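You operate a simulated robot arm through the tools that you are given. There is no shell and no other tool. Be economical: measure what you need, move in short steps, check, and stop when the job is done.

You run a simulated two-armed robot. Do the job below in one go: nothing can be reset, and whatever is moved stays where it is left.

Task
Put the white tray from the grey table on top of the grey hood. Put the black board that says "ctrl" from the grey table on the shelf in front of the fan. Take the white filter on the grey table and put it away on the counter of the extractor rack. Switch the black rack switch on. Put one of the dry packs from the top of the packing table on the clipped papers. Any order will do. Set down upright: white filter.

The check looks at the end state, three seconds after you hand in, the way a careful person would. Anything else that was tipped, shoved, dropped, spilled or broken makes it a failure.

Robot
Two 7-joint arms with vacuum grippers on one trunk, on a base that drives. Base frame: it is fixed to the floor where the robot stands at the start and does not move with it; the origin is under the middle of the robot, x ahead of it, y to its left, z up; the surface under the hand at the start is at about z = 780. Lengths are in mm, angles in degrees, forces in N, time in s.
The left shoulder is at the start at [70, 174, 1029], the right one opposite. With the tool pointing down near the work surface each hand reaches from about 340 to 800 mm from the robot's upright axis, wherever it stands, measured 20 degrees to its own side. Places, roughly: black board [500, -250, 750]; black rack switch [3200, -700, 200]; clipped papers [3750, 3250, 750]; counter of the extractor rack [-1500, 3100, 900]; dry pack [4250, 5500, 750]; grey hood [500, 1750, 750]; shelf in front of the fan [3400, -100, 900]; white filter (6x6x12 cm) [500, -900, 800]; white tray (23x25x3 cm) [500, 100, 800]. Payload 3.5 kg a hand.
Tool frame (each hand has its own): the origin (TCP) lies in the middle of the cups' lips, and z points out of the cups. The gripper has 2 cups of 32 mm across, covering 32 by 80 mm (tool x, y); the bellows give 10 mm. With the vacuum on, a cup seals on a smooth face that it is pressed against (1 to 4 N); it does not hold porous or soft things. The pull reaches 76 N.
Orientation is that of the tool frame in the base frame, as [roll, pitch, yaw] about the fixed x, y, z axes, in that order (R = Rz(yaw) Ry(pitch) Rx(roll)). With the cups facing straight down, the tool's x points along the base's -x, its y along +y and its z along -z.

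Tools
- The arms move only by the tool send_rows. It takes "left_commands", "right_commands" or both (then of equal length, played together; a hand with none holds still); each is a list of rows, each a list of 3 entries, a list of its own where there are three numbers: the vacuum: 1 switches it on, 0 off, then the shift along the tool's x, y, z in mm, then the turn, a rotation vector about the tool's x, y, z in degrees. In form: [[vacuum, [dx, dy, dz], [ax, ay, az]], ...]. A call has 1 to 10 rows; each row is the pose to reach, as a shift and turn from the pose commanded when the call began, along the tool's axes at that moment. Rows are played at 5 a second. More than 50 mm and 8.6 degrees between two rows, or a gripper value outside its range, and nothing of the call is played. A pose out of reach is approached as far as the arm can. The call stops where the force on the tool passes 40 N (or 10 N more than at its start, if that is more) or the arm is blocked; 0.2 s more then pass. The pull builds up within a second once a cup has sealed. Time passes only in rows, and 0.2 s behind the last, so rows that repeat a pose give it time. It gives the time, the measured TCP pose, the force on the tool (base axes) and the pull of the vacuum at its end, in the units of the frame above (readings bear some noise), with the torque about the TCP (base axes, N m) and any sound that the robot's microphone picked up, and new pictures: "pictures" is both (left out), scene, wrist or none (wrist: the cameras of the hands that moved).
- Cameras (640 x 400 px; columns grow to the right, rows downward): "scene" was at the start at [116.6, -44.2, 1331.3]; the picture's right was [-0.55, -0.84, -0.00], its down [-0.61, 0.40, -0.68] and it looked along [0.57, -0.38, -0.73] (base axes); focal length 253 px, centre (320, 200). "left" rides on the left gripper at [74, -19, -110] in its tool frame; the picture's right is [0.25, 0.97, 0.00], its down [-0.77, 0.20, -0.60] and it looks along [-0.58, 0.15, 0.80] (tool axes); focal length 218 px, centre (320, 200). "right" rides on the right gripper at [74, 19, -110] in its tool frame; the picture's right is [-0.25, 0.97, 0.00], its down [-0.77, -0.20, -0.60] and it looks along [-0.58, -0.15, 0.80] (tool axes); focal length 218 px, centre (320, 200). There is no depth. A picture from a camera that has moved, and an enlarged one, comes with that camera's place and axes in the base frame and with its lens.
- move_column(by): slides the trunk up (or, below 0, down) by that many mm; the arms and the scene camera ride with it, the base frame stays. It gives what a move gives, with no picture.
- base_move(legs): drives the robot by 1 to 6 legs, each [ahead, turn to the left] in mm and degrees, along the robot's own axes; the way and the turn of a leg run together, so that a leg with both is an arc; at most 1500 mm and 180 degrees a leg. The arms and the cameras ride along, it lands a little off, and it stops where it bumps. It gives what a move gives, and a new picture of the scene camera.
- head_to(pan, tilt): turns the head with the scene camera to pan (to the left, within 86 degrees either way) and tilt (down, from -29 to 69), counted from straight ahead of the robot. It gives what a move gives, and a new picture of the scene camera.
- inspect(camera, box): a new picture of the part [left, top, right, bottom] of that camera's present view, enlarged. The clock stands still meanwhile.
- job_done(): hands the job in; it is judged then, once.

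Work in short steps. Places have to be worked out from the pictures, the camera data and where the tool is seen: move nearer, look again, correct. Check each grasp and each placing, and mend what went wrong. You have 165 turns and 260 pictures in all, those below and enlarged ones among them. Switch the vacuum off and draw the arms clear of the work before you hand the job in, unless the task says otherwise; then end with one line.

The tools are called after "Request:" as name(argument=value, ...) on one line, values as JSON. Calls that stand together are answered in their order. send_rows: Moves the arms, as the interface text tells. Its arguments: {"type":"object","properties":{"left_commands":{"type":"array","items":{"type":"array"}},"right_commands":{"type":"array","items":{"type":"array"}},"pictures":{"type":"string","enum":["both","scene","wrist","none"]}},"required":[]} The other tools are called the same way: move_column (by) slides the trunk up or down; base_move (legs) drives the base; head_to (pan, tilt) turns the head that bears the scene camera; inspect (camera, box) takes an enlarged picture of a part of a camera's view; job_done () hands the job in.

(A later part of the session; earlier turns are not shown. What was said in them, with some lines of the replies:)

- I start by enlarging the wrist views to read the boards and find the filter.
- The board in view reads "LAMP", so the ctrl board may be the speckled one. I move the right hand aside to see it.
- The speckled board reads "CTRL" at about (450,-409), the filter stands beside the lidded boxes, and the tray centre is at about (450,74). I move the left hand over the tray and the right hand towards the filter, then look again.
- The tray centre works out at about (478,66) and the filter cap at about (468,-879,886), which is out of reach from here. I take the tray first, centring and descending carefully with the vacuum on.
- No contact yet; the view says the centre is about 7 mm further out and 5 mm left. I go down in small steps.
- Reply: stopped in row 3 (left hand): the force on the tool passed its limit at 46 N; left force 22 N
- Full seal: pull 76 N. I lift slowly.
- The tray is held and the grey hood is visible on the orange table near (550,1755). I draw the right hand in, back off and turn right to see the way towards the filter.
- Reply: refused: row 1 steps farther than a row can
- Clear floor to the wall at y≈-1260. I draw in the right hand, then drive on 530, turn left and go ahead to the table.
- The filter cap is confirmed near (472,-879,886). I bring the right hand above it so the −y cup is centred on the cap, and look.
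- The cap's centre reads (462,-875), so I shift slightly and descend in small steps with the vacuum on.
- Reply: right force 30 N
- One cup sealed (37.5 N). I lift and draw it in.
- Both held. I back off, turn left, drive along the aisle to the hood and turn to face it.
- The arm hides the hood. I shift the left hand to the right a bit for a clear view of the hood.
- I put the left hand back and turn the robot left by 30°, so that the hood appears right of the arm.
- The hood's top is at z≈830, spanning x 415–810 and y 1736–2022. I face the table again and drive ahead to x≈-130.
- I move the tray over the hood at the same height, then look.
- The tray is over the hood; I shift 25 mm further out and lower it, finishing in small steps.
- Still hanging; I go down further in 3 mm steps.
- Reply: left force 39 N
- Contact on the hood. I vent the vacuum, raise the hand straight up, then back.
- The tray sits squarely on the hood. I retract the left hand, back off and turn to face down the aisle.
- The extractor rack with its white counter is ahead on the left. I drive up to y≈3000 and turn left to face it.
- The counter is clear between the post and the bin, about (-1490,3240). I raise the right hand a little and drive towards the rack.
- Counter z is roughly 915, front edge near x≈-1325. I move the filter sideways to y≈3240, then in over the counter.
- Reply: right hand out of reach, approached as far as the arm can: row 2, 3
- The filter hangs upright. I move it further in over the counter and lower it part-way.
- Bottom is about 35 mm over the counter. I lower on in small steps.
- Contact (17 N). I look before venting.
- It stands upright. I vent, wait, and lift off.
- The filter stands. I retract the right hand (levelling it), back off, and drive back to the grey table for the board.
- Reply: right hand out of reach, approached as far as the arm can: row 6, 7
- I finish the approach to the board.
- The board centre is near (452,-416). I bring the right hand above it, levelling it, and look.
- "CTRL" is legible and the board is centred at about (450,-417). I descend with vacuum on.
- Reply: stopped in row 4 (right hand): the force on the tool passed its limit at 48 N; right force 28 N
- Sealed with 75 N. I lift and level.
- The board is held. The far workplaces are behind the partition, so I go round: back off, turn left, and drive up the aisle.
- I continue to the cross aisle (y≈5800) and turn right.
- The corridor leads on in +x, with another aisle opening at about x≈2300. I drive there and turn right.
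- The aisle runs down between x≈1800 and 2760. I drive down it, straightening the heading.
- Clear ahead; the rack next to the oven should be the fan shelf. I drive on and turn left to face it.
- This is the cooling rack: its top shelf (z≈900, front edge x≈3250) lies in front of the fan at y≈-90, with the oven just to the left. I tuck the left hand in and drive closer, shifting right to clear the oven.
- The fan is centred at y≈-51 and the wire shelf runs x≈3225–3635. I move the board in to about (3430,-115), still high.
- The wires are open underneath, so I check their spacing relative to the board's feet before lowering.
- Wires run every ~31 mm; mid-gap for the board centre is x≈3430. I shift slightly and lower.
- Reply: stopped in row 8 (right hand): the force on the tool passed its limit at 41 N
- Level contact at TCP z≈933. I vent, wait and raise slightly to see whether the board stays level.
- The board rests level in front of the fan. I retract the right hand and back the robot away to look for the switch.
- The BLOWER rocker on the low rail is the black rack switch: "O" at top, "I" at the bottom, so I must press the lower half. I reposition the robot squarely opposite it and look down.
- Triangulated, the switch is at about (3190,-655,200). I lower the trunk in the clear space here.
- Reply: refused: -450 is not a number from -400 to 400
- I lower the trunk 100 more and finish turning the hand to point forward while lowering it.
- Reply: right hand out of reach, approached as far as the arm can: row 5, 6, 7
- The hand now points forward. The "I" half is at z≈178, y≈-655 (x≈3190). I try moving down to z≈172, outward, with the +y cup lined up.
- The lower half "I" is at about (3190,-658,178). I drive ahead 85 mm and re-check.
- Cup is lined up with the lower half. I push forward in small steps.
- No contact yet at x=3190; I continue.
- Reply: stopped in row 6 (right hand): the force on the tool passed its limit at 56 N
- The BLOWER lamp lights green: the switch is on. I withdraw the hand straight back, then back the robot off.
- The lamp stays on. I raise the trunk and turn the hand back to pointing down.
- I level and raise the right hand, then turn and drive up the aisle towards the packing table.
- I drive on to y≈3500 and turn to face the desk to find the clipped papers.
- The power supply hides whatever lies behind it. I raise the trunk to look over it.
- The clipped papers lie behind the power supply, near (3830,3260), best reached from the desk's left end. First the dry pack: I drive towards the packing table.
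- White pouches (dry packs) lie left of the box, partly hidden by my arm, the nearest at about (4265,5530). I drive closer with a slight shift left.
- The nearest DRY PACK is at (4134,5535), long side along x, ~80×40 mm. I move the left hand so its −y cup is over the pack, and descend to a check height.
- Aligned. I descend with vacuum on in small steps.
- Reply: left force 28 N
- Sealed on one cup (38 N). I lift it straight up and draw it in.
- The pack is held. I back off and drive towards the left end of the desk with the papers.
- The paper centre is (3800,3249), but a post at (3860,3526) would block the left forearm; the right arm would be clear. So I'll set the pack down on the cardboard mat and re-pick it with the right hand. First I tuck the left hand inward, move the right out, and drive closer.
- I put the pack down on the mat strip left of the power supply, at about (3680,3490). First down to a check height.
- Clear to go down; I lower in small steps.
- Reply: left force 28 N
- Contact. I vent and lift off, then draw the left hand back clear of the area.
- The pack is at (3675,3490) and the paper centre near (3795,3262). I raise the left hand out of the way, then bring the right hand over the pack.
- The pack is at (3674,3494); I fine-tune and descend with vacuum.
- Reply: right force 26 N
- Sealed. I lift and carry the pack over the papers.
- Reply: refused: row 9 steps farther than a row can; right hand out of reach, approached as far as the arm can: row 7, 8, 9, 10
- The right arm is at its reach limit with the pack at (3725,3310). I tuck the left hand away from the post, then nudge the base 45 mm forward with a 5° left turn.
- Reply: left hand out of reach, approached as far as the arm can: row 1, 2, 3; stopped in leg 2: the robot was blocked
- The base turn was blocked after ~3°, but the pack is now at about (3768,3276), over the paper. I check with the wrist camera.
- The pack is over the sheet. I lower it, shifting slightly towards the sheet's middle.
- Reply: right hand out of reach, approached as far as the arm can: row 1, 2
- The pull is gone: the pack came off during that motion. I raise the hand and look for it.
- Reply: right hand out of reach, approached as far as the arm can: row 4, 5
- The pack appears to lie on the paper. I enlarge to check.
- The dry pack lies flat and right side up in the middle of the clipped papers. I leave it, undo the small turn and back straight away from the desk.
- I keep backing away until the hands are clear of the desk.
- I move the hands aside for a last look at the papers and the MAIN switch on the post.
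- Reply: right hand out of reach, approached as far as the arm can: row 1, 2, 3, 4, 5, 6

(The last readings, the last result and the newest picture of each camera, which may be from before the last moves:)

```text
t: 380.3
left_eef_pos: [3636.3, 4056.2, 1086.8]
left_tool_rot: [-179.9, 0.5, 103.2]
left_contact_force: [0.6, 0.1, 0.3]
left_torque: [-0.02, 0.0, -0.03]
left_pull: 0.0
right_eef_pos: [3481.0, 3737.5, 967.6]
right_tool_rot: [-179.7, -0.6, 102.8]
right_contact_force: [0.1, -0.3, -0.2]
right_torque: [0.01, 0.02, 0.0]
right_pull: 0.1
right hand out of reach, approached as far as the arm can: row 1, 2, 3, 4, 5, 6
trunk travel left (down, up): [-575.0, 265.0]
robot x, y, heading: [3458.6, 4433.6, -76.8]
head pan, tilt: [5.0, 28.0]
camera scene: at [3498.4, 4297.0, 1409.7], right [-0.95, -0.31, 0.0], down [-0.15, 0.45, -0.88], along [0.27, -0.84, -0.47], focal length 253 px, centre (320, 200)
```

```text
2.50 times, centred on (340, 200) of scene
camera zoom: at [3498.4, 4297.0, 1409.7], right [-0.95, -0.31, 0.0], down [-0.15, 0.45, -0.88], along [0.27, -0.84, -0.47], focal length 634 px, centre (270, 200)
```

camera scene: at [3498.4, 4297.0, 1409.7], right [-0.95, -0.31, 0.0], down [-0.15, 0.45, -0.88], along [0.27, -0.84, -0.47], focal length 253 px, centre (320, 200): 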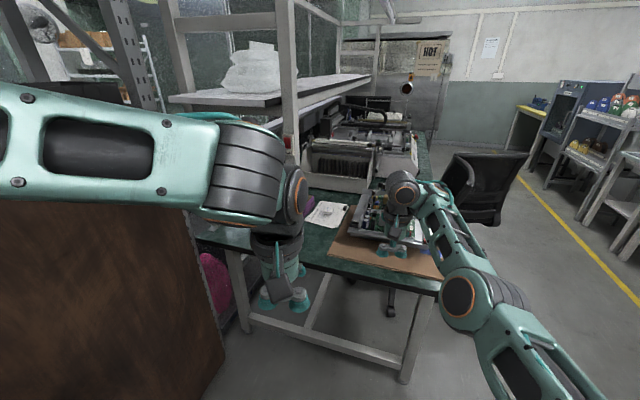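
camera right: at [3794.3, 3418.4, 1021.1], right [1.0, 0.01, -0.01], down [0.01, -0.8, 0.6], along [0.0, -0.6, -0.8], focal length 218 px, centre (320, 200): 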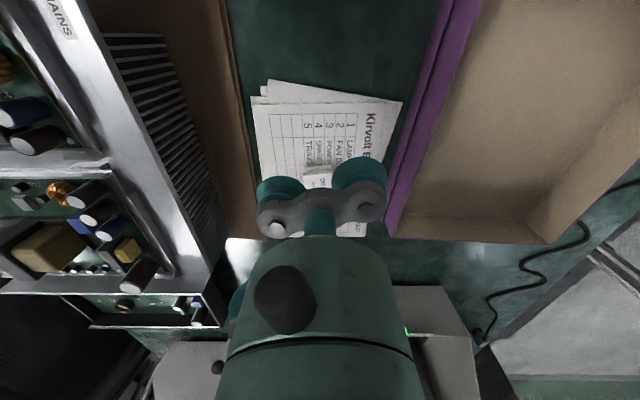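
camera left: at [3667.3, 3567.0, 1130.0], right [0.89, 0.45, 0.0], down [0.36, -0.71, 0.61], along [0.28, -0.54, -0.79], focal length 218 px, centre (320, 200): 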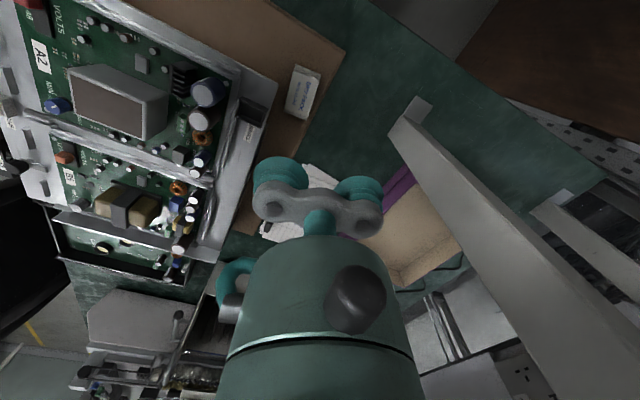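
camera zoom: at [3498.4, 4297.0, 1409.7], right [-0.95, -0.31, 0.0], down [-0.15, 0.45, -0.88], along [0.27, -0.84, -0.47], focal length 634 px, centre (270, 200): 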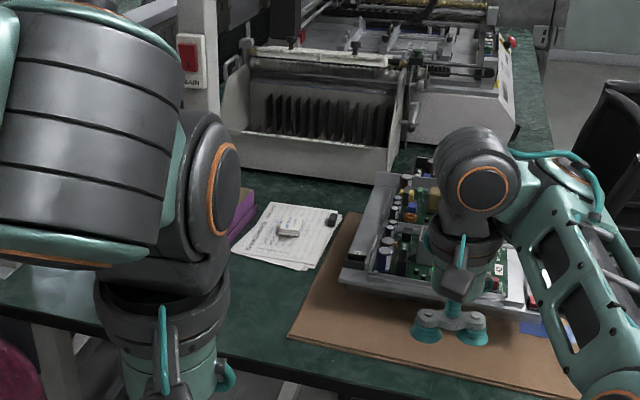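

The pack lies flat on the papers and nothing else has moved. I back off a little more to be well clear of the desk.

Request:
base_move(legs=[[-250, 0]])

```text
t: 382.1
left_eef_pos: [3579.3, 4296.2, 1087.0]
left_tool_rot: [-180.0, 0.5, 103.2]
left_contact_force: [0.1, 0.0, 0.7]
left_torque: [-0.03, 0.0, 0.0]
left_pull: 0.1
right_eef_pos: [3425.0, 3978.2, 967.7]
right_tool_rot: [-179.8, -0.6, 102.8]
right_contact_force: [0.3, 0.5, -0.1]
right_torque: [0.0, 0.0, 0.01]
right_pull: 0.1
trunk travel left (down, up): [-575.0, 265.0]
robot x, y, heading: [3402.5, 4670.3, -76.9]
head pan, tilt: [5.0, 28.0]
camera scene: at [3441.9, 4536.1, 1409.7], right [-0.95, -0.31, 0.0], down [-0.15, 0.45, -0.88], along [0.27, -0.84, -0.47], focal length 253 px, centre (320, 200)
```

scene: 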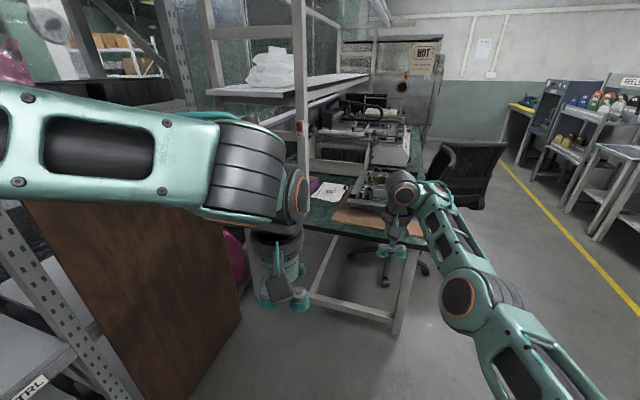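

Everything is placed, the vacuum is off on both hands and the arms are clear, so I hand in.

Request:
job_done()

```text
The job is handed in.
```

All five parts are done and handed in: the tray is on the hood, the CTRL board is on the fan shelf, the filter stands upright on the extractor counter, the blower switch is on, and a dry pack lies on the clipped papers. The dry pack lost suction and dropped the last few centimetres, but it landed flat on the sheet.
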